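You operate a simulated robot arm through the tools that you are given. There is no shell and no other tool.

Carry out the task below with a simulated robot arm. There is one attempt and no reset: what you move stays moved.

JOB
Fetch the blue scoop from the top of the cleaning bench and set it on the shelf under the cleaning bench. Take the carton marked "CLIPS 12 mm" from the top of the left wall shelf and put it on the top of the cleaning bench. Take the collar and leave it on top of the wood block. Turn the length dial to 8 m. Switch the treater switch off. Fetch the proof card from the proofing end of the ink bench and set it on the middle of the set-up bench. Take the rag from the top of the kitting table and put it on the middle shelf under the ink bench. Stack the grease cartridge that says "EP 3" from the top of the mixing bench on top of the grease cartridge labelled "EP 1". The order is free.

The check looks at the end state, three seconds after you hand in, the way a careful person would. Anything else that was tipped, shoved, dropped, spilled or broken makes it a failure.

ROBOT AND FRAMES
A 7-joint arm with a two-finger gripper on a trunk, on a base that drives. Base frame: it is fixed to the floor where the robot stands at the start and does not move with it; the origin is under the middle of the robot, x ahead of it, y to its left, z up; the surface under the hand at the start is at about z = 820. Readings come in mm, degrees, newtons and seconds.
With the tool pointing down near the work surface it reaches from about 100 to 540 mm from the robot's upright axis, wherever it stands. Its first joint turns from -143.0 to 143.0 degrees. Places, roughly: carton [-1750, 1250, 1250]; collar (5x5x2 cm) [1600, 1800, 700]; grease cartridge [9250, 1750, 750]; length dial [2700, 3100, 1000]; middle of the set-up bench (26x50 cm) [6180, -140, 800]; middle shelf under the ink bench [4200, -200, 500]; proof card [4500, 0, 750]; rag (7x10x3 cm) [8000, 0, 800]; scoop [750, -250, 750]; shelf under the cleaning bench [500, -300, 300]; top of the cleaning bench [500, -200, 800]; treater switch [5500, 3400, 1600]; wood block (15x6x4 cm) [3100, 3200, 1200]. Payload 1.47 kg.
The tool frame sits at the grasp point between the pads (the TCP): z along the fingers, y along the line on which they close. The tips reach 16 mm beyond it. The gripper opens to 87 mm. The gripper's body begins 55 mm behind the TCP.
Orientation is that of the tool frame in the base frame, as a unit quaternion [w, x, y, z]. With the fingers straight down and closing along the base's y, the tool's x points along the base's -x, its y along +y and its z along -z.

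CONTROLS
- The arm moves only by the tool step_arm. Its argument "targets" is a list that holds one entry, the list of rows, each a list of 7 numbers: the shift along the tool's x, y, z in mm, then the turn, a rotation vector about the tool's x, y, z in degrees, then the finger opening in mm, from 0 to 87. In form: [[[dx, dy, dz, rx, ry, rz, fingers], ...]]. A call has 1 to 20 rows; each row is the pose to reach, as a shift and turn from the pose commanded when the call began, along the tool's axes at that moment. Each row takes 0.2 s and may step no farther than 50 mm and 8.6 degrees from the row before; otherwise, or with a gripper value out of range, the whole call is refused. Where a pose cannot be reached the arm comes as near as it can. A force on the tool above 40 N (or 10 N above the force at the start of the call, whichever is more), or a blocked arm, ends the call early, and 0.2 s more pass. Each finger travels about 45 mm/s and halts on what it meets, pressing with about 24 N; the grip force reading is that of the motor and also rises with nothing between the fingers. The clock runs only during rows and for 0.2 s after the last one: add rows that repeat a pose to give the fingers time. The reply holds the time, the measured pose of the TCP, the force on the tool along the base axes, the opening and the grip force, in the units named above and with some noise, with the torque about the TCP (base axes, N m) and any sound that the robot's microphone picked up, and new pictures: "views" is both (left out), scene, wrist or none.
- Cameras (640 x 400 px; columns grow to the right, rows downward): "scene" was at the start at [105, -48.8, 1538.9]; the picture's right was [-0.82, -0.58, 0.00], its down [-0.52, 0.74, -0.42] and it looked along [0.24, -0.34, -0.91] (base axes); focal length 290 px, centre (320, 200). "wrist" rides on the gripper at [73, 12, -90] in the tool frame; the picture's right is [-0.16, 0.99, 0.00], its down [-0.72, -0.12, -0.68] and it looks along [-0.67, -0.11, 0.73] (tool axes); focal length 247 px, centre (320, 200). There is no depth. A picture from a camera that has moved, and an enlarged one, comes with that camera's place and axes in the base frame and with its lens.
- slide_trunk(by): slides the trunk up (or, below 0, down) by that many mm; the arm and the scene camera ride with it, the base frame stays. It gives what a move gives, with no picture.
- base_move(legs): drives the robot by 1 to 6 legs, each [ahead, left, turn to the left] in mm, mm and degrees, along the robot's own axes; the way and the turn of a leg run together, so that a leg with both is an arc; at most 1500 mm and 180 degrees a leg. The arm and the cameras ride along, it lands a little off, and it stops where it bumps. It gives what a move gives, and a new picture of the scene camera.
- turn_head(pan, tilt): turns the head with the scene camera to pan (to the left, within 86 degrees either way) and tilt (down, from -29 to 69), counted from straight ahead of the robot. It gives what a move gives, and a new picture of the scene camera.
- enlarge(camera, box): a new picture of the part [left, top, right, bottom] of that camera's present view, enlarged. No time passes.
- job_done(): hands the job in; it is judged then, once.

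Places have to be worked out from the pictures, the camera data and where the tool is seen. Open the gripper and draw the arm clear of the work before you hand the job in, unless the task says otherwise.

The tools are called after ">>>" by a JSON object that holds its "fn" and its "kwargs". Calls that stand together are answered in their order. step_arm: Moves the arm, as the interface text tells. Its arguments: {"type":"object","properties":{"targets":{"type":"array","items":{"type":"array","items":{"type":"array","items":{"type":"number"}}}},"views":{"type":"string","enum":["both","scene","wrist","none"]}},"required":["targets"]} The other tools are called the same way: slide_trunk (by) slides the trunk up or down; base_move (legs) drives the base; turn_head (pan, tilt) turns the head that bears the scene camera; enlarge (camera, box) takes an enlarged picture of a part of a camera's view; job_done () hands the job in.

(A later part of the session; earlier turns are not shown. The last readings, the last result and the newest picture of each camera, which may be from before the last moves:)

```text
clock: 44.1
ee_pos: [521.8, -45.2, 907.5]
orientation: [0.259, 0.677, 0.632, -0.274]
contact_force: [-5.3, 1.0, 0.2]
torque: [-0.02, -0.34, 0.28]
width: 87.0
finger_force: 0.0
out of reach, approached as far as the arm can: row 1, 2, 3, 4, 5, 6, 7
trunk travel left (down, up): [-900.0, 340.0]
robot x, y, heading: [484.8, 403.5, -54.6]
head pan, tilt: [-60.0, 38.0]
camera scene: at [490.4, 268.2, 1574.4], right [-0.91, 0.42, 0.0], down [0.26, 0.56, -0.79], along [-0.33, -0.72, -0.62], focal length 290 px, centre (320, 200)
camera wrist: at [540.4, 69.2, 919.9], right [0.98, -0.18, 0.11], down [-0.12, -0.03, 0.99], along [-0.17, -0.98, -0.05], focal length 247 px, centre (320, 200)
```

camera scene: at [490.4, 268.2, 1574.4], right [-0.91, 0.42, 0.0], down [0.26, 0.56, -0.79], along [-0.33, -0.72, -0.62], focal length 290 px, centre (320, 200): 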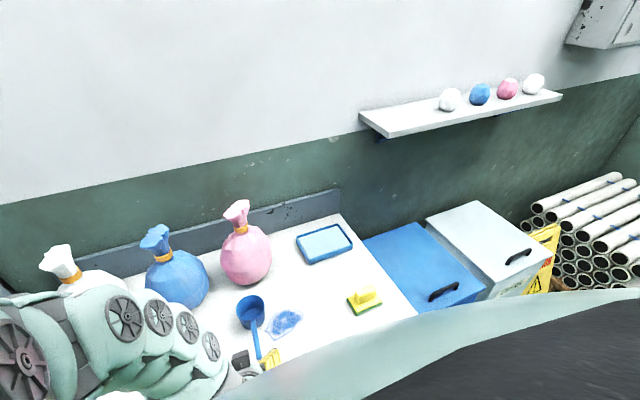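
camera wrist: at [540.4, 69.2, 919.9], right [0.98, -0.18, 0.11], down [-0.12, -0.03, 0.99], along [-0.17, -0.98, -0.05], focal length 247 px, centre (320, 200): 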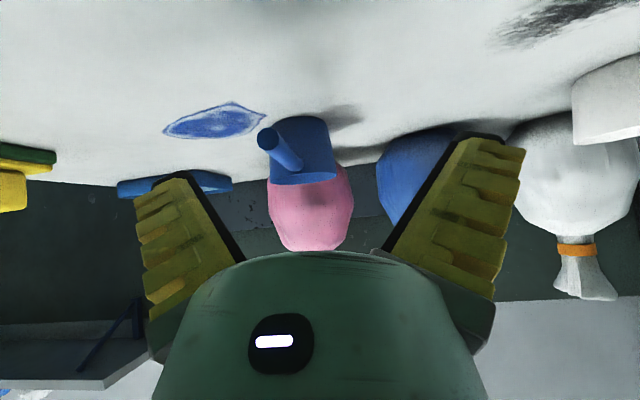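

The wrist view is clear: the handle end is at about [490, -65, 874], running straight back to the cup. The hand stands 30 mm too far in +x; I align it sideways first.

>>> {"fn": "step_arm", "kwargs": {"targets": [[[-8, -15, 5, 0, 0, 0, 87], [-16.8, -29.5, 10, 0, 0, 0, 87], [-16.8, -29.5, 10, 0, 0, 0, 87]]], "views": "both"}}

```text
clock: 44.9
ee_pos: [483.8, -58.1, 912.5]
orientation: [0.258, 0.682, 0.624, -0.282]
contact_force: [0.1, 0.5, -0.6]
torque: [0.0, 0.02, -0.02]
width: 87.0
finger_force: 0.0
trunk travel left (down, up): [-900.0, 340.0]
robot x, y, heading: [485.5, 400.5, -54.4]
head pan, tilt: [-60.0, 38.0]
camera scene: at [490.6, 268.3, 1574.3], right [-0.91, 0.42, 0.0], down [0.26, 0.56, -0.79], along [-0.33, -0.72, -0.62], focal length 290 px, centre (320, 200)
camera wrist: at [504.7, 55.6, 924.5], right [0.97, -0.2, 0.11], down [-0.12, -0.02, 0.99], along [-0.19, -0.98, -0.04], focal length 247 px, centre (320, 200)
```

scene: 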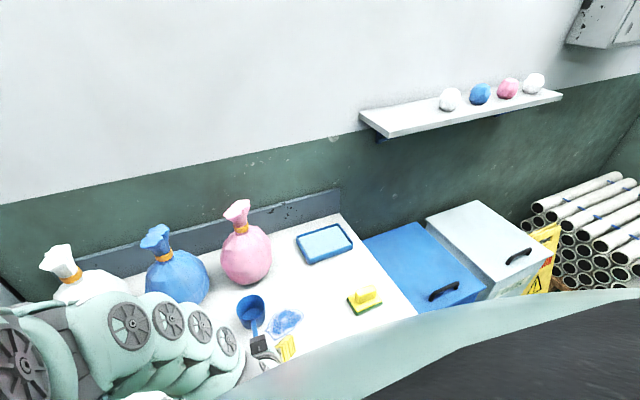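
wrist: 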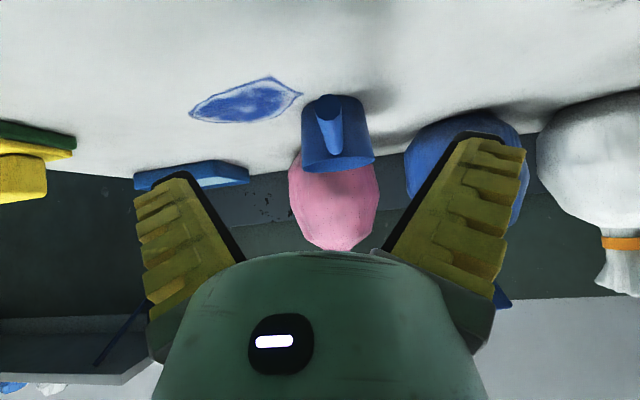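

Aligned and within reach now. The handle runs from [490, -65, 873] to the cup; I advance along the tool axis to put the handle between the pads.

>>> {"fn": "step_arm", "kwargs": {"targets": [[[-1, 3, 25, 0, 0, 0, 87], [-2.3, 6.4, 45, 0, 0, 0, 87], [-2.3, 6.4, 56, 0, 0, 0, 87], [-2.3, 6.4, 56, 0, 0, 0, 87]]], "views": "both"}}

```text
clock: 45.9
ee_pos: [485.1, -92.9, 884.7]
orientation: [0.259, 0.681, 0.624, -0.282]
contact_force: [0.4, -0.3, -0.2]
torque: [0.03, 0.01, -0.01]
width: 87.1
finger_force: 0.0
out of reach, approached as far as the arm can: row 3, 4
trunk travel left (down, up): [-900.0, 340.0]
robot x, y, heading: [485.2, 406.3, -54.5]
head pan, tilt: [-60.0, 38.0]
camera scene: at [490.7, 268.2, 1574.4], right [-0.91, 0.42, 0.0], down [0.26, 0.56, -0.79], along [-0.33, -0.72, -0.62], focal length 290 px, centre (320, 200)
camera wrist: at [507.3, 21.6, 896.2], right [0.97, -0.2, 0.11], down [-0.12, -0.02, 0.99], along [-0.19, -0.98, -0.04], focal length 247 px, centre (320, 200)
```

scene: 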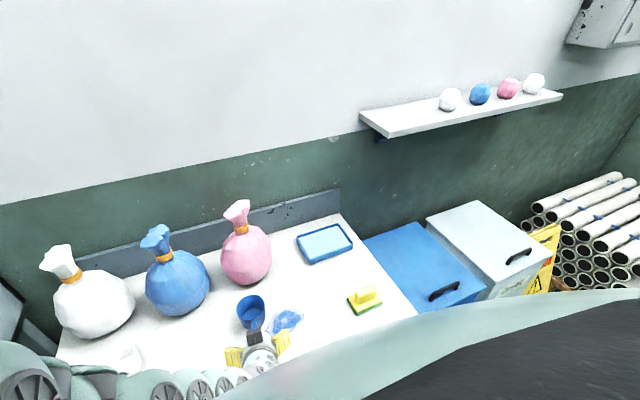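
wrist: 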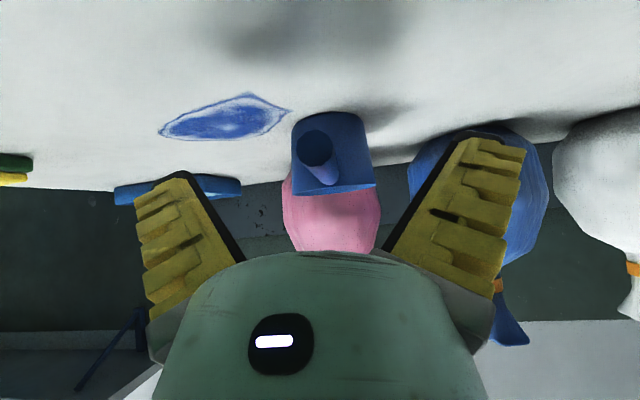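

The arm is at its reach limit 11 mm short. I back off along the tool axis, drive the base 35 mm towards the bench, and approach again.

>>> {"fn": "step_arm", "kwargs": {"targets": [[[0, 0, -20, 0, 0, 0, 87], [0, 0, -40, 0, 0, 0, 87]]], "views": "none"}}

>>> {"fn": "base_move", "kwargs": {"legs": [[36.6, -26.1, 0]]}}

>>> {"fn": "enlarge", "kwargs": {"camera": "wrist", "box": [160, 50, 480, 250]}}

```text
clock: 46.5
ee_pos: [486.4, -64.7, 912.6]
orientation: [0.259, 0.68, 0.625, -0.282]
contact_force: [0.0, -0.2, 0.1]
torque: [0.02, 0.03, -0.01]
width: 87.0
finger_force: 0.2
trunk travel left (down, up): [-900.0, 340.0]
robot x, y, heading: [486.4, 402.4, -54.6]
head pan, tilt: [-60.0, 38.0]
```

```text
clock: 47.4
ee_pos: [486.3, -110.7, 913.1]
orientation: [0.259, 0.682, 0.623, -0.283]
contact_force: [0.2, 0.2, 0.4]
torque: [-0.04, 0.01, 0.0]
width: 87.1
finger_force: 0.0
trunk travel left (down, up): [-900.0, 340.0]
robot x, y, heading: [489.1, 356.0, -54.7]
head pan, tilt: [-60.0, 38.0]
camera scene: at [490.6, 222.5, 1574.3], right [-0.91, 0.42, 0.0], down [0.26, 0.56, -0.79], along [-0.33, -0.72, -0.62], focal length 290 px, centre (320, 200)
```

scene: 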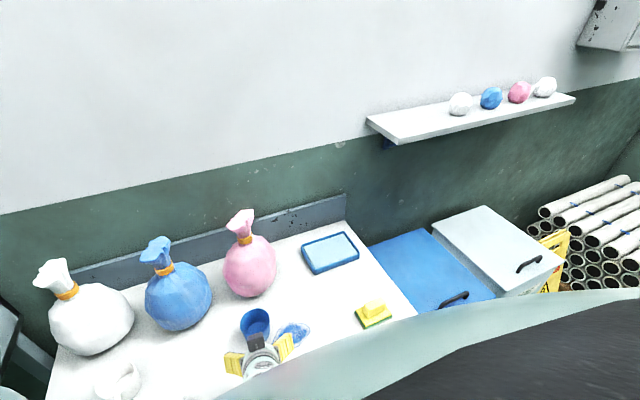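

```text
2.00 times, centred on (320, 150) of wrist
camera zoom: at [507.7, 3.1, 923.9], right [0.97, -0.2, 0.11], down [-0.12, -0.02, 0.99], along [-0.19, -0.98, -0.04], focal length 494 px, centre (320, 300)
```

zoom: 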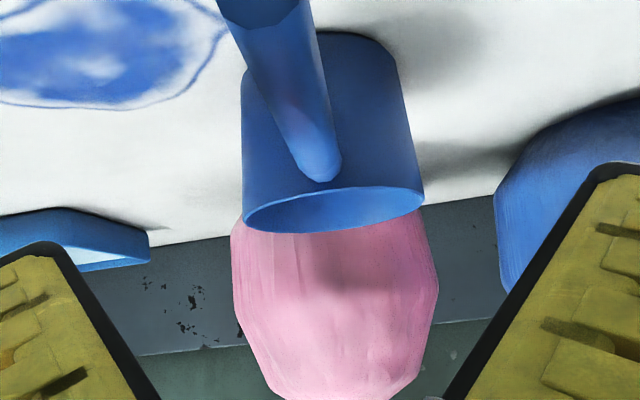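

The base went 46 mm, so the hand is now above the handle. I lower it nearly straight down onto the handle.

>>> {"fn": "step_arm", "kwargs": {"targets": [[[15, 0, 8, 0, 0, 0, 87], [28, 0, 14, 0, 0, 0, 87], [37.2, -1, 19.4, 0, 0, 0, 87], [37.2, -1, 19.4, 0, 0, 0, 87]]], "views": "both"}}

```text
clock: 48.4
ee_pos: [485.1, -99.0, 874.6]
orientation: [0.259, 0.682, 0.623, -0.282]
contact_force: [-0.3, 0.4, -0.3]
torque: [-0.04, -0.01, 0.01]
width: 87.0
finger_force: 0.1
trunk travel left (down, up): [-900.0, 340.0]
robot x, y, heading: [486.2, 356.9, -54.7]
head pan, tilt: [-60.0, 38.0]
camera scene: at [490.6, 222.5, 1574.3], right [-0.91, 0.42, 0.0], down [0.26, 0.56, -0.79], along [-0.33, -0.72, -0.62], focal length 290 px, centre (320, 200)
camera wrist: at [506.3, 14.6, 885.4], right [0.97, -0.2, 0.11], down [-0.12, -0.02, 0.99], along [-0.19, -0.98, -0.04], focal length 247 px, centre (320, 200)
```

scene: 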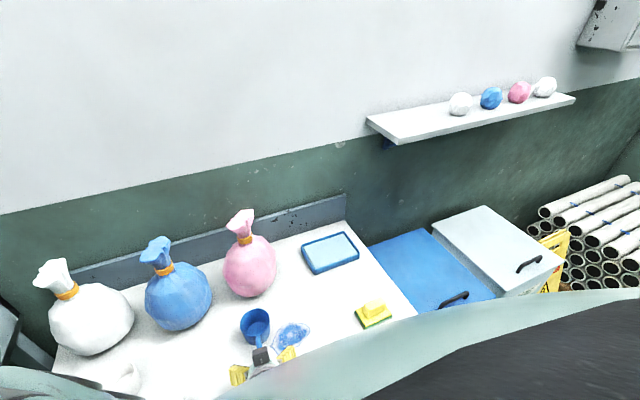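
wrist: 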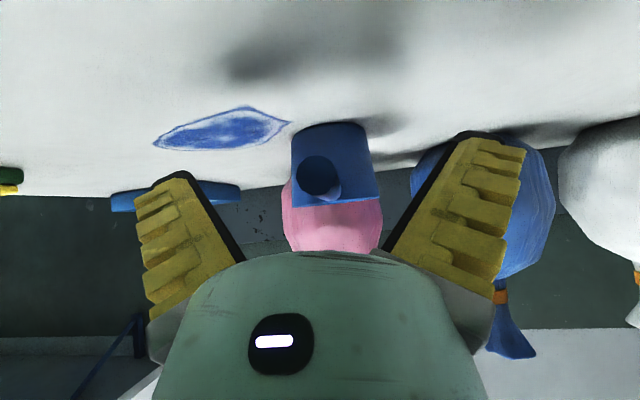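

The handle lies between the pads at TCP height. I close the fingers.

>>> {"fn": "step_arm", "kwargs": {"targets": [[[0, 0, 0, 0, 0, 0, 40], [0, 0, 0, 0, 0, 0, 0], [0, 0, 0, 0, 0, 0, 0], [0, 0, 0, 0, 0, 0, 0], [0, 0, 0, 0, 0, 0, 0], [0, 0, 0, 0, 0, 0, 0], [0, 0, 0, 0, 0, 0, 0]]], "views": "wrist"}}

```text
clock: 50.0
ee_pos: [484.2, -100.7, 873.7]
orientation: [0.26, 0.681, 0.624, -0.282]
contact_force: [1.0, 1.4, 5.4]
torque: [-0.57, 0.03, 0.0]
width: 8.3
finger_force: 23.4
trunk travel left (down, up): [-900.0, 340.0]
robot x, y, heading: [485.8, 356.8, -54.6]
head pan, tilt: [-60.0, 38.0]
camera wrist: at [506.4, 13.8, 885.8], right [0.97, -0.2, 0.11], down [-0.12, -0.02, 0.99], along [-0.19, -0.98, -0.04], focal length 247 px, centre (320, 200)
```

wrist: 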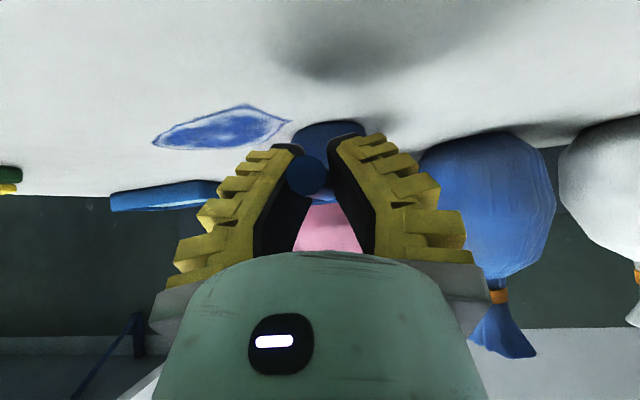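

The handle is held (width 8 mm). I lift straight up 80 mm.

>>> {"fn": "step_arm", "kwargs": {"targets": [[[-7, 0, -7, 0, 0, 0, 0], [-21, 0, -21, 0, 0, 0, 0], [-39, 0, -39, 0, 0, 0, 0], [-57, 0, -57, 0, 0, 0, 0]]], "views": "both"}}

```text
clock: 51.0
ee_pos: [487.2, -98.1, 953.7]
orientation: [0.258, 0.68, 0.625, -0.282]
contact_force: [0.1, 0.6, -0.9]
torque: [0.05, 0.0, -0.03]
width: 6.3
finger_force: 24.1
trunk travel left (down, up): [-900.0, 340.0]
robot x, y, heading: [486.6, 360.5, -54.6]
head pan, tilt: [-60.0, 38.0]
camera scene: at [490.6, 222.5, 1574.3], right [-0.91, 0.42, 0.0], down [0.26, 0.56, -0.79], along [-0.33, -0.72, -0.62], focal length 290 px, centre (320, 200)
camera wrist: at [507.5, 16.1, 965.9], right [0.97, -0.19, 0.11], down [-0.12, -0.02, 0.99], along [-0.19, -0.98, -0.04], focal length 247 px, centre (320, 200)
```

scene: 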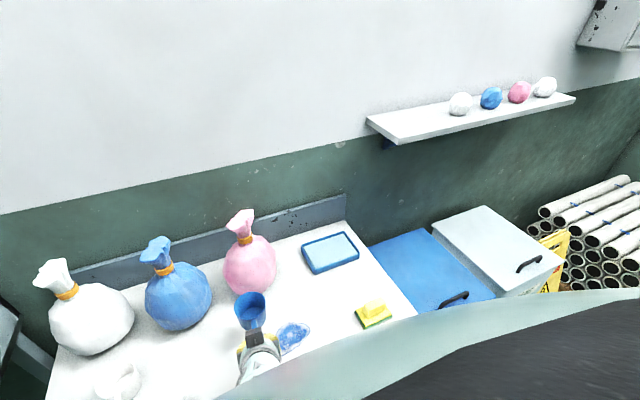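
wrist: 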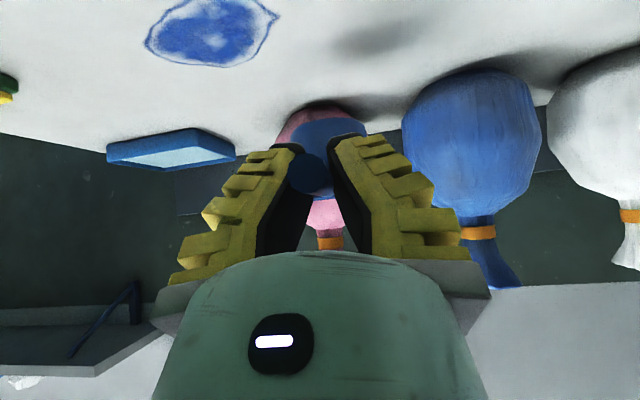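

The scoop is up. I check its attitude closely before moving.

>>> {"fn": "enlarge", "kwargs": {"camera": "wrist", "box": [220, 90, 420, 215]}}

>>> {"fn": "enlarge", "kwargs": {"camera": "scene", "box": [180, 260, 340, 400]}}

```text
3.20 times, centred on (320, 152) of wrist
camera zoom: at [507.5, 16.1, 965.9], right [0.97, -0.19, 0.11], down [-0.12, -0.02, 0.99], along [-0.19, -0.98, -0.04], focal length 790 px, centre (320, 352)
```

zoom: 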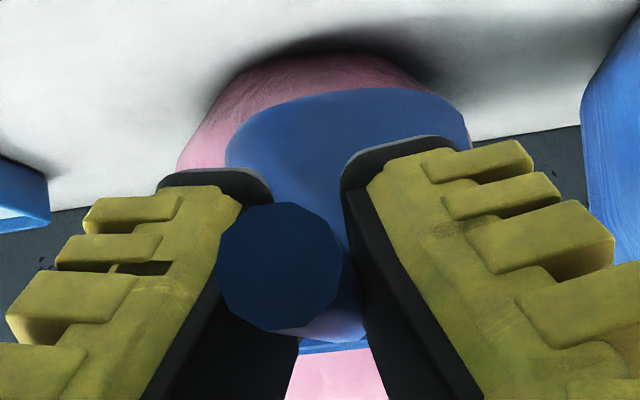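

```text
2.86 times, centred on (260, 330) of scene
camera zoom: at [490.6, 222.5, 1574.3], right [-0.91, 0.42, 0.0], down [0.26, 0.56, -0.79], along [-0.33, -0.72, -0.62], focal length 830 px, centre (491, -171)
```

zoom: 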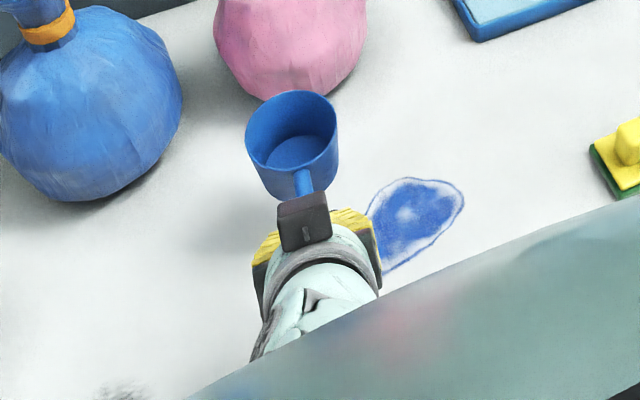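

The scoop hangs level in the grip. I back the base 290 mm straight away from the bench and lower the trunk to see the lower shelf.

>>> {"fn": "base_move", "kwargs": {"legs": [[-236.4, 168, 0]]}}

>>> {"fn": "slide_trunk", "kwargs": {"by": -520}}

>>> {"fn": "turn_head", "kwargs": {"pan": -58, "tilt": 38}}

>>> {"fn": "enlarge", "kwargs": {"camera": "wrist", "box": [0, 0, 640, 400]}}

```text
clock: 53.0
ee_pos: [483.5, 192.2, 954.5]
orientation: [0.258, 0.684, 0.621, -0.283]
contact_force: [-0.2, 0.3, -0.4]
torque: [0.09, -0.01, 0.01]
width: 5.8
finger_force: 23.7
trunk travel left (down, up): [-900.0, 340.0]
robot x, y, heading: [486.5, 648.5, -55.0]
head pan, tilt: [-60.0, 38.0]
camera scene: at [490.1, 511.9, 1574.3], right [-0.91, 0.42, 0.0], down [0.26, 0.56, -0.79], along [-0.33, -0.71, -0.62], focal length 290 px, centre (320, 200)
```

scene: 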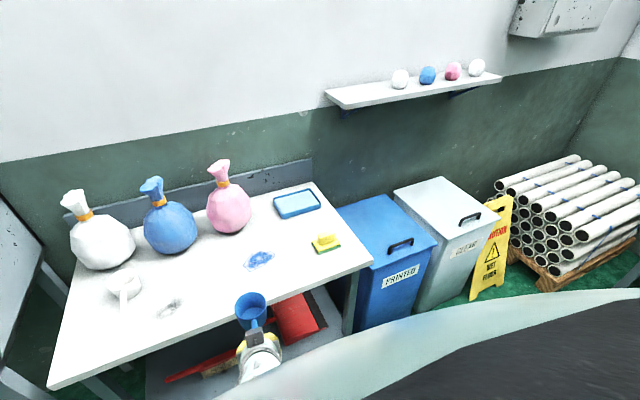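

```text
refused: -520 is not a number from -400 to 400
```

```text
clock: 53.6
ee_pos: [482.7, 191.8, 954.2]
orientation: [0.258, 0.684, 0.622, -0.282]
contact_force: [-0.2, -0.9, -0.6]
torque: [0.06, 0.05, 0.01]
width: 6.0
finger_force: 24.1
trunk travel left (down, up): [-900.0, 340.0]
robot x, y, heading: [486.7, 647.4, -55.3]
head pan, tilt: [-58.0, 38.0]
camera scene: at [492.8, 510.7, 1574.3], right [-0.92, 0.39, 0.0], down [0.24, 0.57, -0.79], along [-0.31, -0.72, -0.62], focal length 290 px, centre (320, 200)
```

scene: 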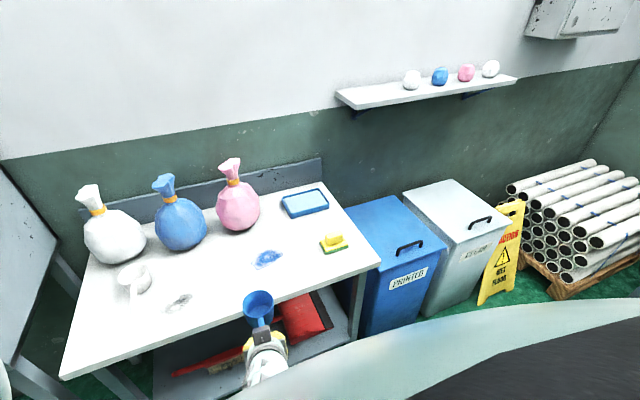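

```text
1.00 times, centred on (320, 200) of wrist (not enlarged: the box is as wide or as high as the picture)
camera zoom: at [505.5, 305.0, 965.7], right [0.97, -0.21, 0.11], down [-0.12, -0.02, 0.99], along [-0.2, -0.98, -0.04], focal length 247 px, centre (320, 200)
```

zoom: 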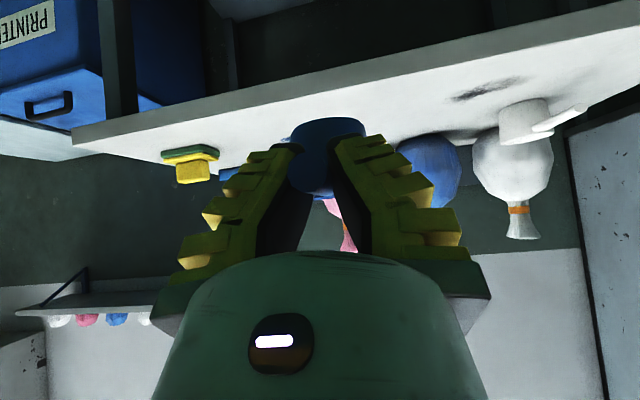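

The trunk slide is limited to 400 mm per call; I lower it in two slides and look under the bench.

>>> {"fn": "slide_trunk", "kwargs": {"by": -400}}

>>> {"fn": "slide_trunk", "kwargs": {"by": -120}}

>>> {"fn": "turn_head", "kwargs": {"pan": -56, "tilt": 25}}

>>> {"fn": "enlarge", "kwargs": {"camera": "wrist", "box": [0, 0, 640, 400]}}

```text
clock: 57.5
ee_pos: [483.5, 191.5, 554.1]
orientation: [0.258, 0.684, 0.621, -0.283]
contact_force: [-0.9, 0.1, -0.5]
torque: [0.02, 0.02, 0.03]
width: 6.1
finger_force: 23.9
trunk travel left (down, up): [-500.0, 740.0]
robot x, y, heading: [486.9, 649.7, -55.2]
head pan, tilt: [-58.0, 38.0]
```

```text
clock: 59.0
ee_pos: [483.3, 192.4, 434.8]
orientation: [0.258, 0.683, 0.621, -0.284]
contact_force: [0.3, -0.9, -0.8]
torque: [0.03, 0.0, 0.04]
width: 6.3
finger_force: 23.9
trunk travel left (down, up): [-380.0, 860.0]
robot x, y, heading: [486.0, 644.4, -55.4]
head pan, tilt: [-58.0, 38.0]
```

```text
clock: 59.7
ee_pos: [483.9, 190.5, 435.0]
orientation: [0.258, 0.683, 0.622, -0.282]
contact_force: [0.0, -0.9, -0.2]
torque: [0.04, 0.01, 0.0]
width: 6.0
finger_force: 24.2
trunk travel left (down, up): [-380.0, 860.0]
robot x, y, heading: [485.7, 643.9, -55.2]
head pan, tilt: [-56.0, 25.0]
camera scene: at [493.5, 504.2, 1074.5], right [-0.93, 0.36, 0.0], down [0.15, 0.39, -0.91], along [-0.33, -0.85, -0.42], focal length 290 px, centre (320, 200)
```

scene: 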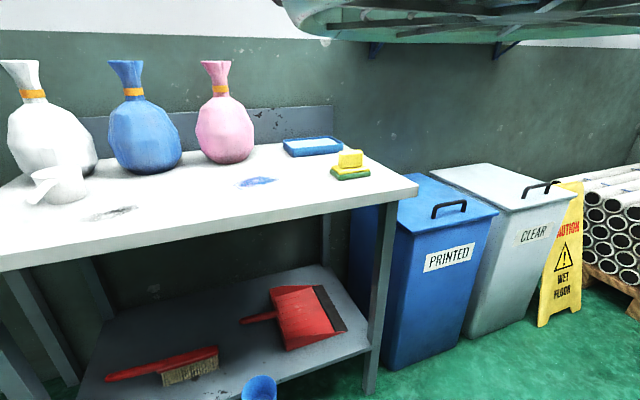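

```text
1.00 times, centred on (320, 200) of wrist (not enlarged: the box is as wide or as high as the picture)
camera zoom: at [505.5, 304.9, 445.7], right [0.97, -0.21, 0.11], down [-0.12, -0.02, 0.99], along [-0.2, -0.98, -0.04], focal length 247 px, centre (320, 200)
```

zoom: 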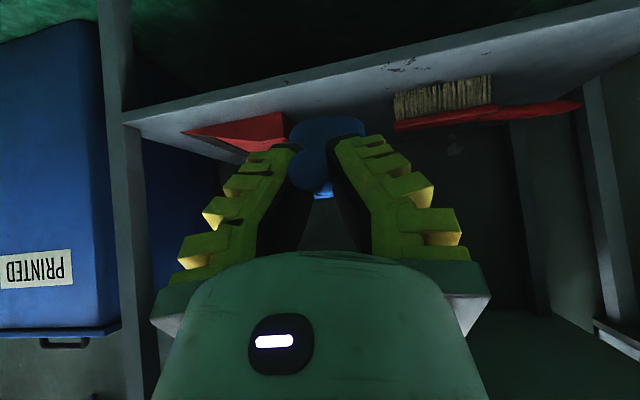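

The shelf with its gap between brush and dustpan is visible. I enlarge to measure the shelf height and the gap.

>>> {"fn": "enlarge", "kwargs": {"camera": "wrist", "box": [100, 20, 420, 220]}}

>>> {"fn": "enlarge", "kwargs": {"camera": "scene", "box": [70, 230, 390, 400]}}

```text
2.00 times, centred on (260, 120) of wrist
camera zoom: at [505.5, 304.9, 445.7], right [0.97, -0.21, 0.11], down [-0.12, -0.02, 0.99], along [-0.2, -0.98, -0.04], focal length 494 px, centre (440, 360)
```

zoom: 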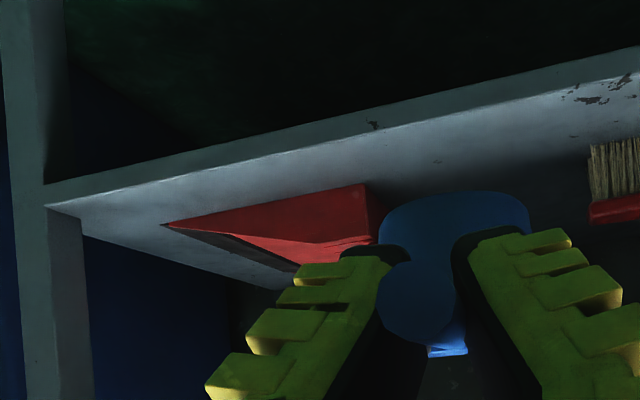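

```text
2.00 times, centred on (230, 315) of scene
camera zoom: at [493.5, 504.2, 1074.5], right [-0.93, 0.36, 0.0], down [0.15, 0.39, -0.91], along [-0.33, -0.85, -0.42], focal length 581 px, centre (500, -30)
```

zoom: 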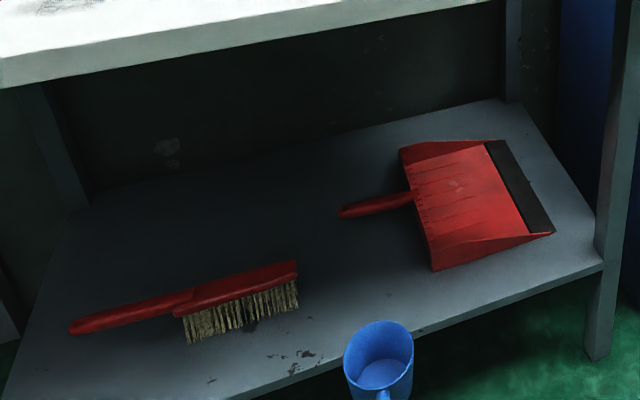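

Shelf top works out at z≈257 with its front edge at y≈-42; the gap between dustpan (x<362) and brush (x>560) suits a cup at x≈460. I lower to 40 mm above the shelf and drive in part way.

>>> {"fn": "slide_trunk", "kwargs": {"by": -84}}

>>> {"fn": "base_move", "kwargs": {"legs": [[140, -106, 0]]}}

>>> {"fn": "enlarge", "kwargs": {"camera": "wrist", "box": [0, 0, 640, 400]}}

```text
clock: 60.9
ee_pos: [483.9, 190.3, 351.3]
orientation: [0.258, 0.684, 0.622, -0.283]
contact_force: [0.8, 0.0, -0.8]
torque: [0.04, 0.0, -0.03]
width: 6.2
finger_force: 23.6
trunk travel left (down, up): [-296.0, 944.0]
robot x, y, heading: [489.4, 647.0, -55.3]
head pan, tilt: [-56.0, 25.0]
```

```text
clock: 62.4
ee_pos: [475.5, 15.8, 350.1]
orientation: [0.258, 0.684, 0.621, -0.283]
contact_force: [0.3, -0.3, 0.3]
torque: [0.07, 0.02, 0.01]
width: 6.1
finger_force: 23.7
trunk travel left (down, up): [-296.0, 944.0]
robot x, y, heading: [477.6, 470.4, -55.3]
head pan, tilt: [-56.0, 25.0]
camera scene: at [485.6, 328.2, 990.5], right [-0.93, 0.36, 0.0], down [0.15, 0.39, -0.91], along [-0.33, -0.85, -0.42], focal length 290 px, centre (320, 200)
```

scene: 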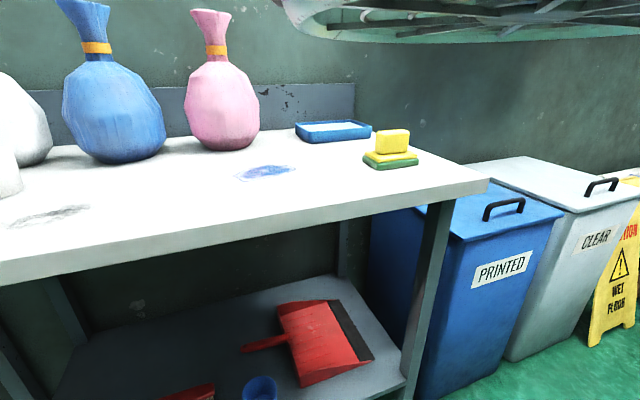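

```text
1.00 times, centred on (320, 200) of wrist (not enlarged: the box is as wide or as high as the picture)
camera zoom: at [497.6, 129.3, 361.5], right [0.97, -0.21, 0.11], down [-0.12, -0.02, 0.99], along [-0.2, -0.98, -0.04], focal length 247 px, centre (320, 200)
```

zoom: 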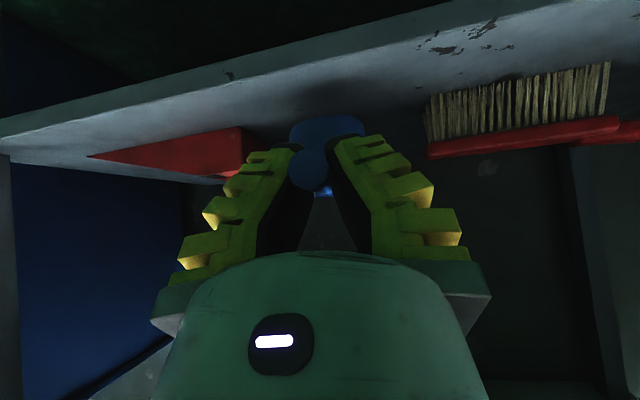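

The cup passes between brush and dustpan with about 50 mm to each side. I drive the remaining 111 mm in.

>>> {"fn": "base_move", "kwargs": {"legs": [[88.7, -66.9, 0]]}}

>>> {"fn": "enlarge", "kwargs": {"camera": "wrist", "box": [160, 50, 480, 250]}}

```text
clock: 63.6
ee_pos: [467.1, -94.4, 350.3]
orientation: [0.257, 0.686, 0.62, -0.283]
contact_force: [0.5, -0.1, -1.0]
torque: [0.07, -0.02, 0.01]
width: 5.9
finger_force: 24.2
trunk travel left (down, up): [-296.0, 944.0]
robot x, y, heading: [467.7, 358.3, -55.2]
head pan, tilt: [-56.0, 25.0]
camera scene: at [478.5, 218.0, 990.5], right [-0.93, 0.36, 0.0], down [0.15, 0.39, -0.91], along [-0.33, -0.84, -0.42], focal length 290 px, centre (320, 200)
```

scene: 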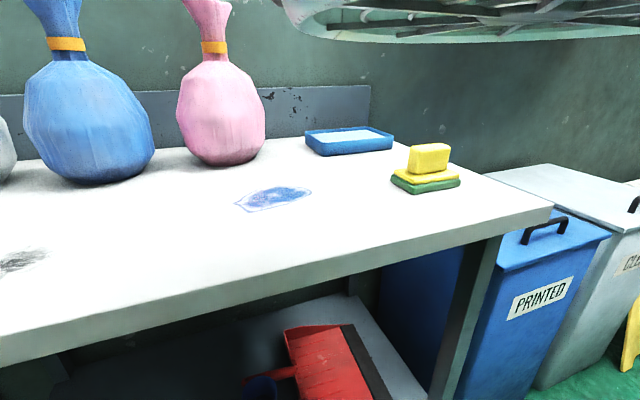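

```text
2.00 times, centred on (320, 150) of wrist
camera zoom: at [489.7, 19.4, 361.4], right [0.97, -0.21, 0.11], down [-0.12, -0.02, 0.99], along [-0.21, -0.98, -0.04], focal length 494 px, centre (320, 300)
```

zoom: 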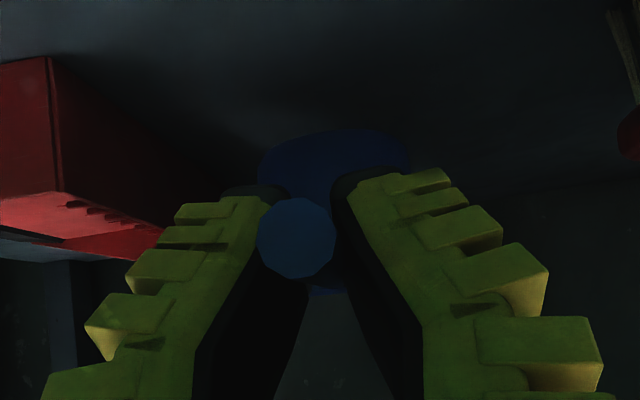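

The cup is over the free spot. I lower by trunk 30 mm, then by small arm steps until I feel the shelf.

>>> {"fn": "slide_trunk", "kwargs": {"by": -30}}

>>> {"fn": "step_arm", "kwargs": {"targets": [[[2, 0, 2, 0, 0, 0, 0], [4, 0, 4, 0, 0, 0, 0], [5, 0, 5, 0, 0, 0, 0]]], "views": "wrist"}}

```text
clock: 64.4
ee_pos: [467.5, -96.2, 319.5]
orientation: [0.257, 0.686, 0.62, -0.283]
contact_force: [0.2, -0.9, -0.2]
torque: [-0.01, -0.01, -0.02]
width: 6.0
finger_force: 23.6
trunk travel left (down, up): [-266.0, 974.0]
robot x, y, heading: [472.7, 359.0, -54.9]
head pan, tilt: [-56.0, 25.0]
```

```text
clock: 65.2
ee_pos: [466.4, -95.5, 314.1]
orientation: [0.258, 0.685, 0.619, -0.285]
contact_force: [0.1, 4.6, 12.3]
torque: [-0.61, 0.08, 0.01]
width: 11.0
finger_force: 23.9
trunk travel left (down, up): [-266.0, 974.0]
robot x, y, heading: [469.9, 355.8, -55.3]
head pan, tilt: [-56.0, 25.0]
camera wrist: at [490.0, 17.7, 325.0], right [0.97, -0.21, 0.11], down [-0.12, -0.02, 0.99], along [-0.21, -0.98, -0.04], focal length 247 px, centre (320, 200)
```

wrist: 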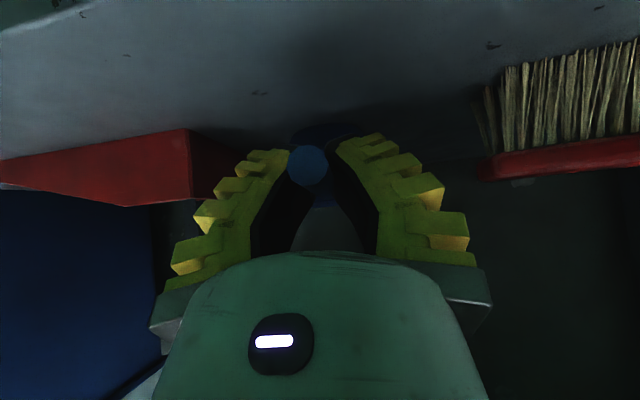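

The cup has touched the shelf (12 N upward). I ease off a millimetre and open the fingers.

>>> {"fn": "step_arm", "kwargs": {"targets": [[[-1.5, 0, -1.5, 0, 0, 0, 0], [-1.5, 0, -1.5, 0, 0, 0, 20], [-1.5, 0, -1.5, 0, 0, 0, 40], [-1.5, 0, -1.5, 0, 0, 0, 50], [-1.5, 0, -1.5, 0, 0, 0, 50]]], "views": "wrist"}}

```text
clock: 66.4
ee_pos: [466.7, -95.8, 315.0]
orientation: [0.257, 0.685, 0.62, -0.284]
contact_force: [0.1, 0.2, 0.3]
torque: [0.0, 0.03, 0.01]
width: 55.2
finger_force: 3.5
trunk travel left (down, up): [-266.0, 974.0]
robot x, y, heading: [469.8, 360.9, -55.3]
head pan, tilt: [-56.0, 25.0]
camera wrist: at [489.6, 18.8, 326.5], right [0.97, -0.21, 0.11], down [-0.12, -0.02, 0.99], along [-0.21, -0.98, -0.04], focal length 247 px, centre (320, 200)
```

wrist: 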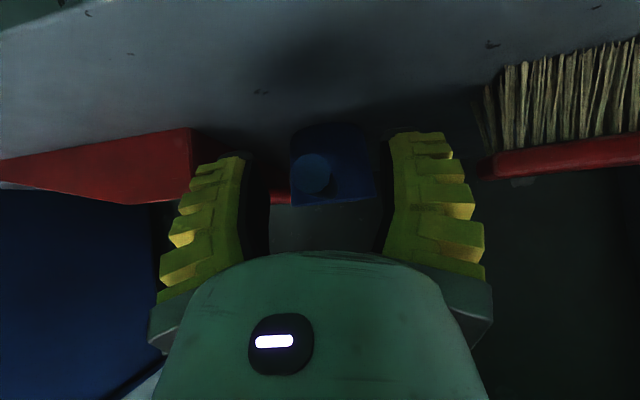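

The scoop stands upright on the shelf. I withdraw along the tool axis and back the base out, then look.

>>> {"fn": "step_arm", "kwargs": {"targets": [[[0, 0, -15, 0, 0, 0, 55], [0, 0, -35, 0, 0, 0, 55], [0, 0, -60, 0, 0, 0, 55]]], "views": "wrist"}}

>>> {"fn": "base_move", "kwargs": {"legs": [[-246, 171, 0]]}}

>>> {"fn": "enlarge", "kwargs": {"camera": "wrist", "box": [0, 0, 640, 400]}}

```text
clock: 67.2
ee_pos: [472.4, -52.5, 356.0]
orientation: [0.257, 0.685, 0.62, -0.283]
contact_force: [-0.1, -0.4, -0.7]
torque: [0.0, -0.02, 0.0]
width: 59.8
finger_force: 3.5
trunk travel left (down, up): [-266.0, 974.0]
robot x, y, heading: [469.9, 358.6, -55.4]
head pan, tilt: [-56.0, 25.0]
camera wrist: at [495.1, 61.8, 367.9], right [0.97, -0.21, 0.11], down [-0.12, -0.02, 0.99], along [-0.21, -0.98, -0.05], focal length 247 px, centre (320, 200)
```

wrist: 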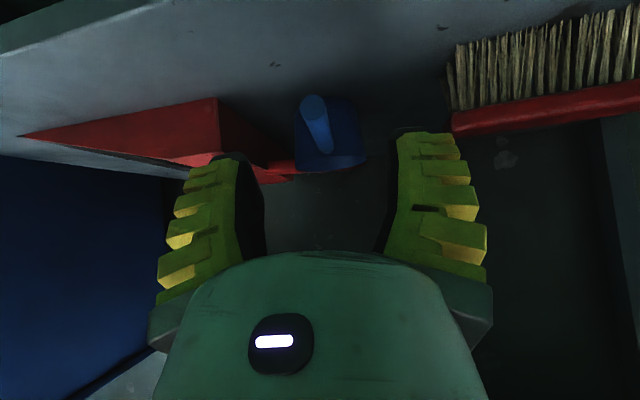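

```text
clock: 69.2
ee_pos: [469.7, 245.6, 355.6]
orientation: [0.257, 0.687, 0.617, -0.285]
contact_force: [-0.1, 0.2, -0.6]
torque: [0.0, 0.0, -0.02]
width: 59.9
finger_force: 3.3
trunk travel left (down, up): [-266.0, 974.0]
robot x, y, heading: [473.7, 659.1, -55.9]
head pan, tilt: [-56.0, 25.0]
camera scene: at [477.5, 516.4, 960.7], right [-0.93, 0.37, 0.0], down [0.16, 0.39, -0.91], along [-0.34, -0.84, -0.42], focal length 290 px, centre (320, 200)
```

scene: 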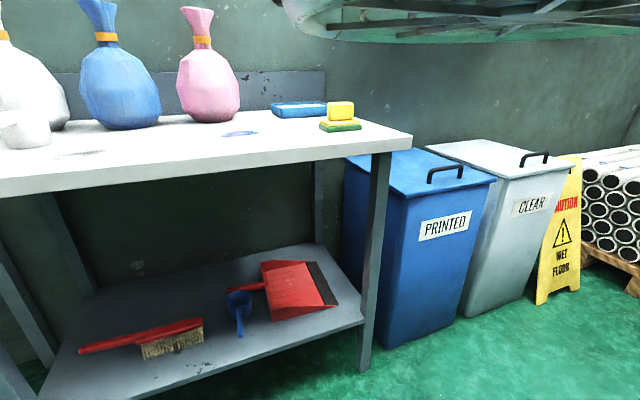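

```text
1.00 times, centred on (320, 200) of wrist (not enlarged: the box is as wide or as high as the picture)
camera zoom: at [492.5, 358.8, 368.2], right [0.97, -0.22, 0.11], down [-0.12, -0.02, 0.99], along [-0.21, -0.98, -0.04], focal length 247 px, centre (320, 200)
```

zoom: 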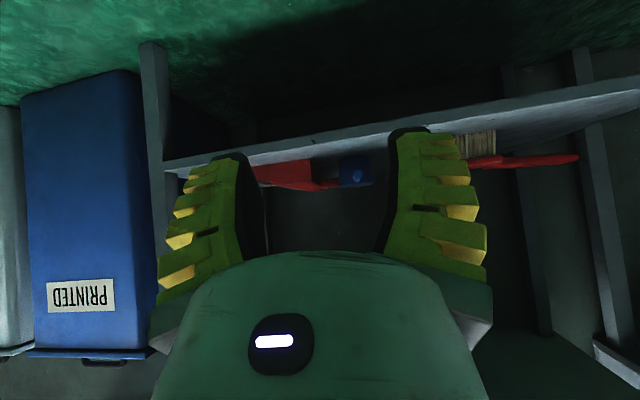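

The scoop stands well on the shelf. Next is the carton on the left wall shelf: I raise the trunk again and turn towards the left wall to look.

>>> {"fn": "slide_trunk", "kwargs": {"by": 400}}

>>> {"fn": "slide_trunk", "kwargs": {"by": 234}}

>>> {"fn": "base_move", "kwargs": {"legs": [[0, 0, -90]]}}

>>> {"fn": "turn_head", "kwargs": {"pan": -57, "tilt": 15}}

>>> {"fn": "enlarge", "kwargs": {"camera": "wrist", "box": [0, 0, 640, 400]}}

```text
clock: 73.1
ee_pos: [468.9, 245.9, 756.3]
orientation: [0.256, 0.687, 0.617, -0.284]
contact_force: [0.2, 0.1, 0.0]
torque: [-0.03, 0.01, 0.04]
width: 60.1
finger_force: 4.1
trunk travel left (down, up): [-666.0, 574.0]
robot x, y, heading: [470.4, 659.7, -55.9]
head pan, tilt: [-56.0, 25.0]
```

```text
clock: 75.5
ee_pos: [469.0, 245.9, 991.3]
orientation: [0.256, 0.688, 0.617, -0.284]
contact_force: [-0.2, -1.1, 0.6]
torque: [-0.01, 0.0, 0.0]
width: 60.0
finger_force: 3.2
trunk travel left (down, up): [-900.0, 340.0]
robot x, y, heading: [470.0, 663.5, -55.8]
head pan, tilt: [-56.0, 25.0]
```

```text
clock: 79.6
ee_pos: [59.3, 638.0, 990.9]
orientation: [-0.007, 0.924, -0.022, -0.382]
contact_force: [0.0, 0.0, 0.1]
torque: [-0.03, 0.0, 0.0]
width: 59.7
finger_force: 3.4
trunk travel left (down, up): [-900.0, 340.0]
robot x, y, heading: [472.5, 657.4, -142.3]
head pan, tilt: [-56.0, 25.0]
camera scene: at [329.6, 646.4, 1594.6], right [0.31, 0.95, 0.0], down [0.4, -0.13, -0.91], along [-0.86, 0.29, -0.42], focal length 290 px, centre (320, 200)
```

scene: 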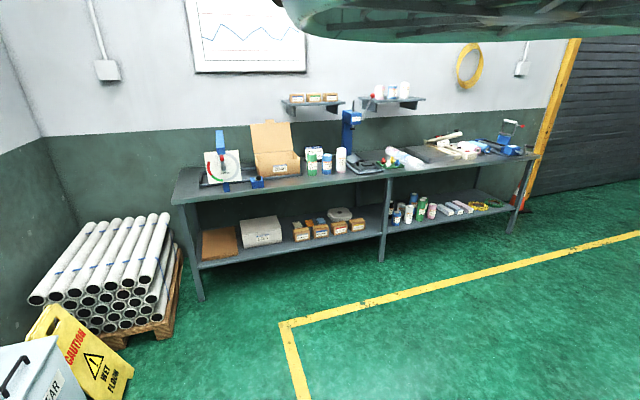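

```text
clock: 80.3
ee_pos: [60.6, 637.6, 992.3]
orientation: [-0.008, 0.923, -0.022, -0.384]
contact_force: [0.5, 0.1, 0.4]
torque: [0.0, 0.01, 0.02]
width: 59.7
finger_force: 3.7
trunk travel left (down, up): [-900.0, 340.0]
robot x, y, heading: [472.0, 656.1, -142.5]
head pan, tilt: [-57.0, 15.0]
camera scene: at [328.9, 648.4, 1610.8], right [0.33, 0.94, 0.0], down [0.24, -0.09, -0.97], along [-0.91, 0.32, -0.26], focal length 290 px, centre (320, 200)
```

scene: 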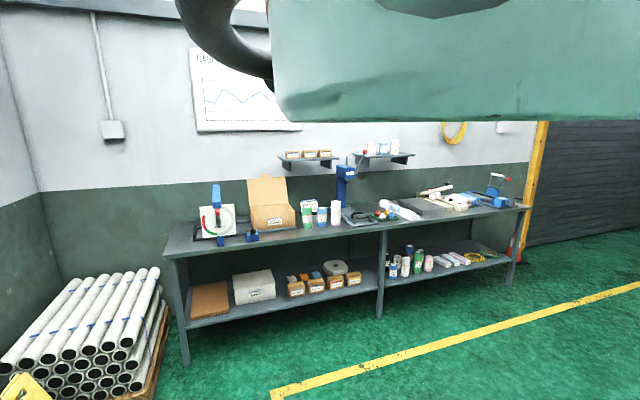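

```text
1.00 times, centred on (320, 200) of wrist (not enlarged: the box is as wide or as high as the picture)
camera zoom: at [173.1, 621.4, 1002.1], right [-0.16, -0.98, 0.11], down [-0.03, 0.12, 0.99], along [-0.99, 0.16, -0.04], focal length 247 px, centre (320, 200)
```

zoom: 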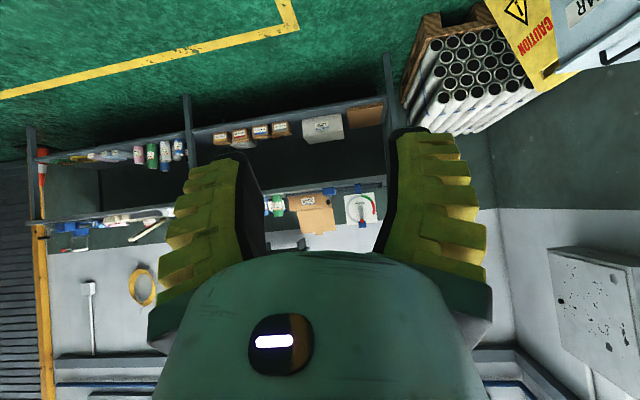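

The left wall has a bench and two small wall shelves; the left one carries three cartons. I enlarge to read labels.

>>> {"fn": "enlarge", "kwargs": {"camera": "scene", "box": [260, 135, 430, 240]}}

>>> {"fn": "enlarge", "kwargs": {"camera": "scene", "box": [275, 140, 345, 175]}}

```text
3.76 times, centred on (345, 188) of scene
camera zoom: at [328.9, 648.4, 1610.8], right [0.33, 0.94, 0.0], down [0.24, -0.09, -0.97], along [-0.91, 0.32, -0.26], focal length 1094 px, centre (226, 247)
```

zoom: 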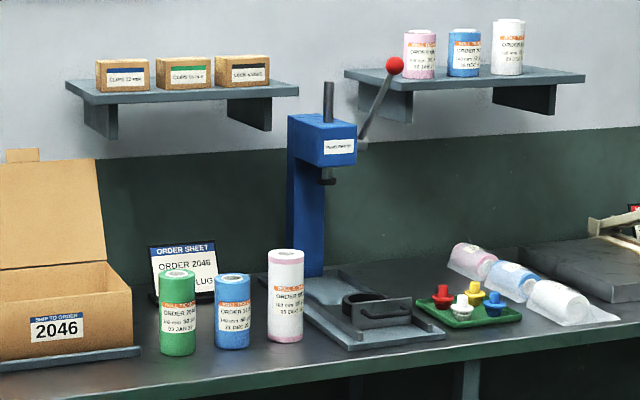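

```text
9.14 times, centred on (310, 158) of scene
camera zoom: at [328.9, 648.4, 1610.8], right [0.33, 0.94, 0.0], down [0.24, -0.09, -0.97], along [-0.91, 0.32, -0.26], focal length 2656 px, centre (411, 589)
```

zoom: 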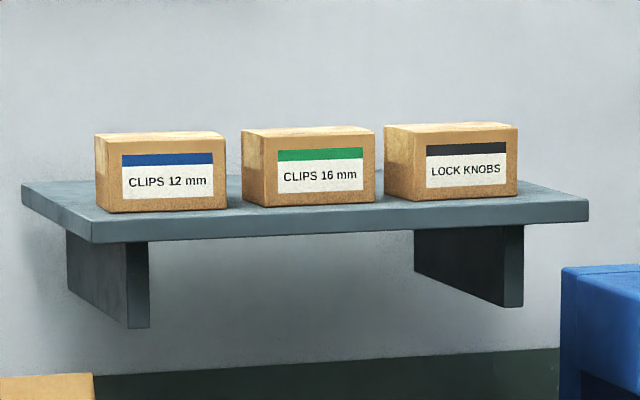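

"CLIPS 12 mm" is the leftmost carton on the left wall shelf. The floor between is clear, so I drive most of the way there (to about (-700, 1200)) and raise the trunk.

>>> {"fn": "base_move", "kwargs": {"legs": [[598.7, -1145, 0]]}}

>>> {"fn": "slide_trunk", "kwargs": {"by": 340}}

>>> {"fn": "turn_head", "kwargs": {"pan": -57, "tilt": 30}}

>>> {"fn": "enlarge", "kwargs": {"camera": "wrist", "box": [0, 0, 640, 400]}}

```text
clock: 86.9
ee_pos: [-1114.4, 1223.1, 990.0]
orientation: [-0.015, 0.923, -0.038, -0.382]
contact_force: [0.3, 0.4, -0.3]
torque: [-0.03, 0.03, 0.0]
width: 60.2
finger_force: 3.3
trunk travel left (down, up): [-900.0, 340.0]
robot x, y, heading: [-703.6, 1231.4, -144.3]
head pan, tilt: [-57.0, 15.0]
camera scene: at [-845.7, 1224.6, 1610.9], right [0.36, 0.93, 0.0], down [0.24, -0.09, -0.97], along [-0.9, 0.35, -0.26], focal length 290 px, centre (320, 200)
```

scene: 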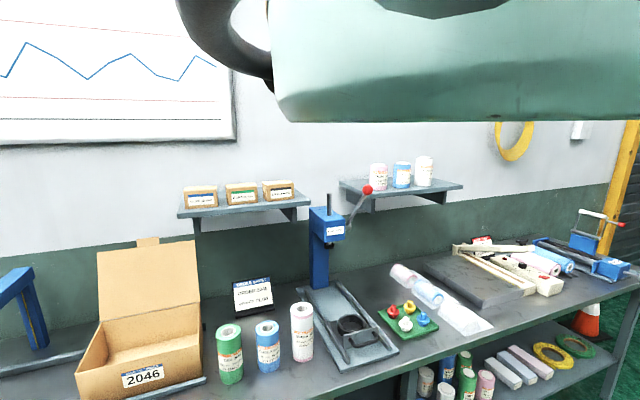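

```text
clock: 90.2
ee_pos: [-1115.5, 1222.6, 1331.3]
orientation: [-0.014, 0.923, -0.036, -0.383]
contact_force: [0.2, -0.5, 0.0]
torque: [-0.01, 0.02, 0.02]
width: 60.3
finger_force: 3.4
trunk travel left (down, up): [-1240.0, 0.0]
robot x, y, heading: [-705.7, 1231.0, -144.0]
head pan, tilt: [-57.0, 15.0]
```

```text
clock: 91.0
ee_pos: [-1115.0, 1222.0, 1330.7]
orientation: [-0.014, 0.923, -0.036, -0.382]
contact_force: [0.1, 0.0, 0.6]
torque: [0.03, -0.01, 0.0]
width: 60.2
finger_force: 3.2
trunk travel left (down, up): [-1240.0, 0.0]
robot x, y, heading: [-700.3, 1234.7, -143.9]
head pan, tilt: [-57.0, 30.0]
camera scene: at [-842.9, 1223.6, 1926.7], right [0.36, 0.93, 0.0], down [0.47, -0.18, -0.87], along [-0.81, 0.31, -0.5], focal length 290 px, centre (320, 200)
```

scene: 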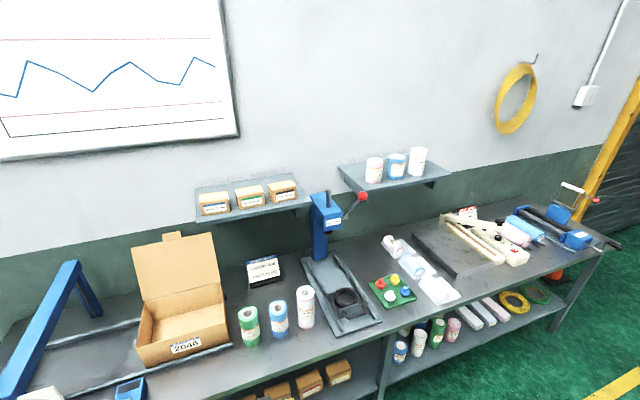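

```text
1.00 times, centred on (320, 200) of wrist (not enlarged: the box is as wide or as high as the picture)
camera zoom: at [-1002.2, 1202.4, 1342.1], right [-0.19, -0.98, 0.11], down [-0.02, 0.12, 0.99], along [-0.98, 0.18, -0.04], focal length 247 px, centre (320, 200)
```

zoom: 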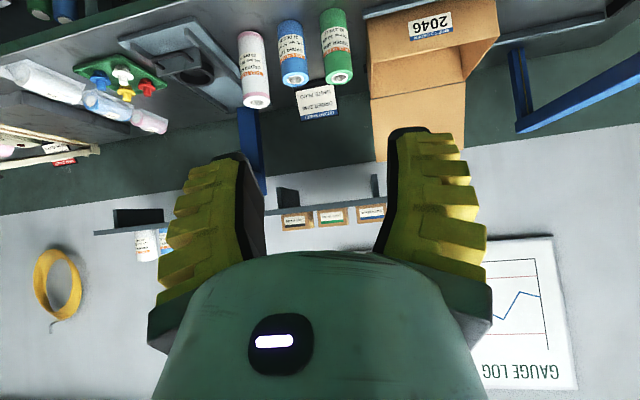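

I enlarge both views around the cartons to triangulate them.

>>> {"fn": "enlarge", "kwargs": {"camera": "scene", "box": [185, 165, 313, 245]}}

>>> {"fn": "enlarge", "kwargs": {"camera": "wrist", "box": [260, 170, 420, 270]}}

```text
5.00 times, centred on (249, 205) of scene
camera zoom: at [-842.9, 1223.6, 1926.7], right [0.36, 0.93, 0.0], down [0.47, -0.18, -0.87], along [-0.81, 0.31, -0.5], focal length 1452 px, centre (675, 175)
```

zoom: 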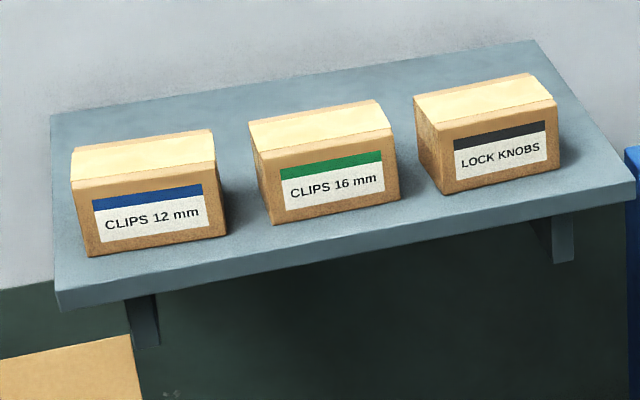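

```text
4.00 times, centred on (340, 220) of wrist
camera zoom: at [-1002.2, 1202.4, 1342.1], right [-0.19, -0.98, 0.11], down [-0.02, 0.12, 0.99], along [-0.98, 0.18, -0.04], focal length 988 px, centre (240, 120)
```

zoom: 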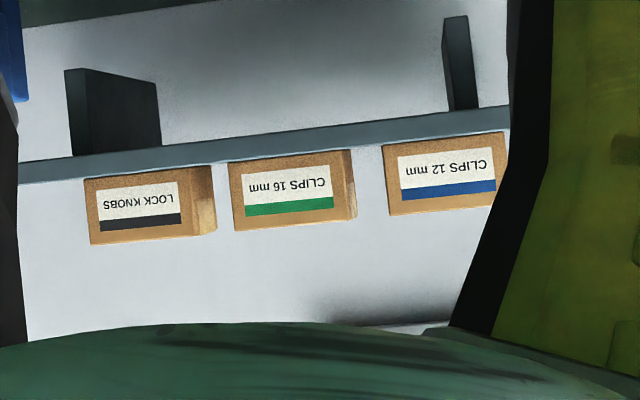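

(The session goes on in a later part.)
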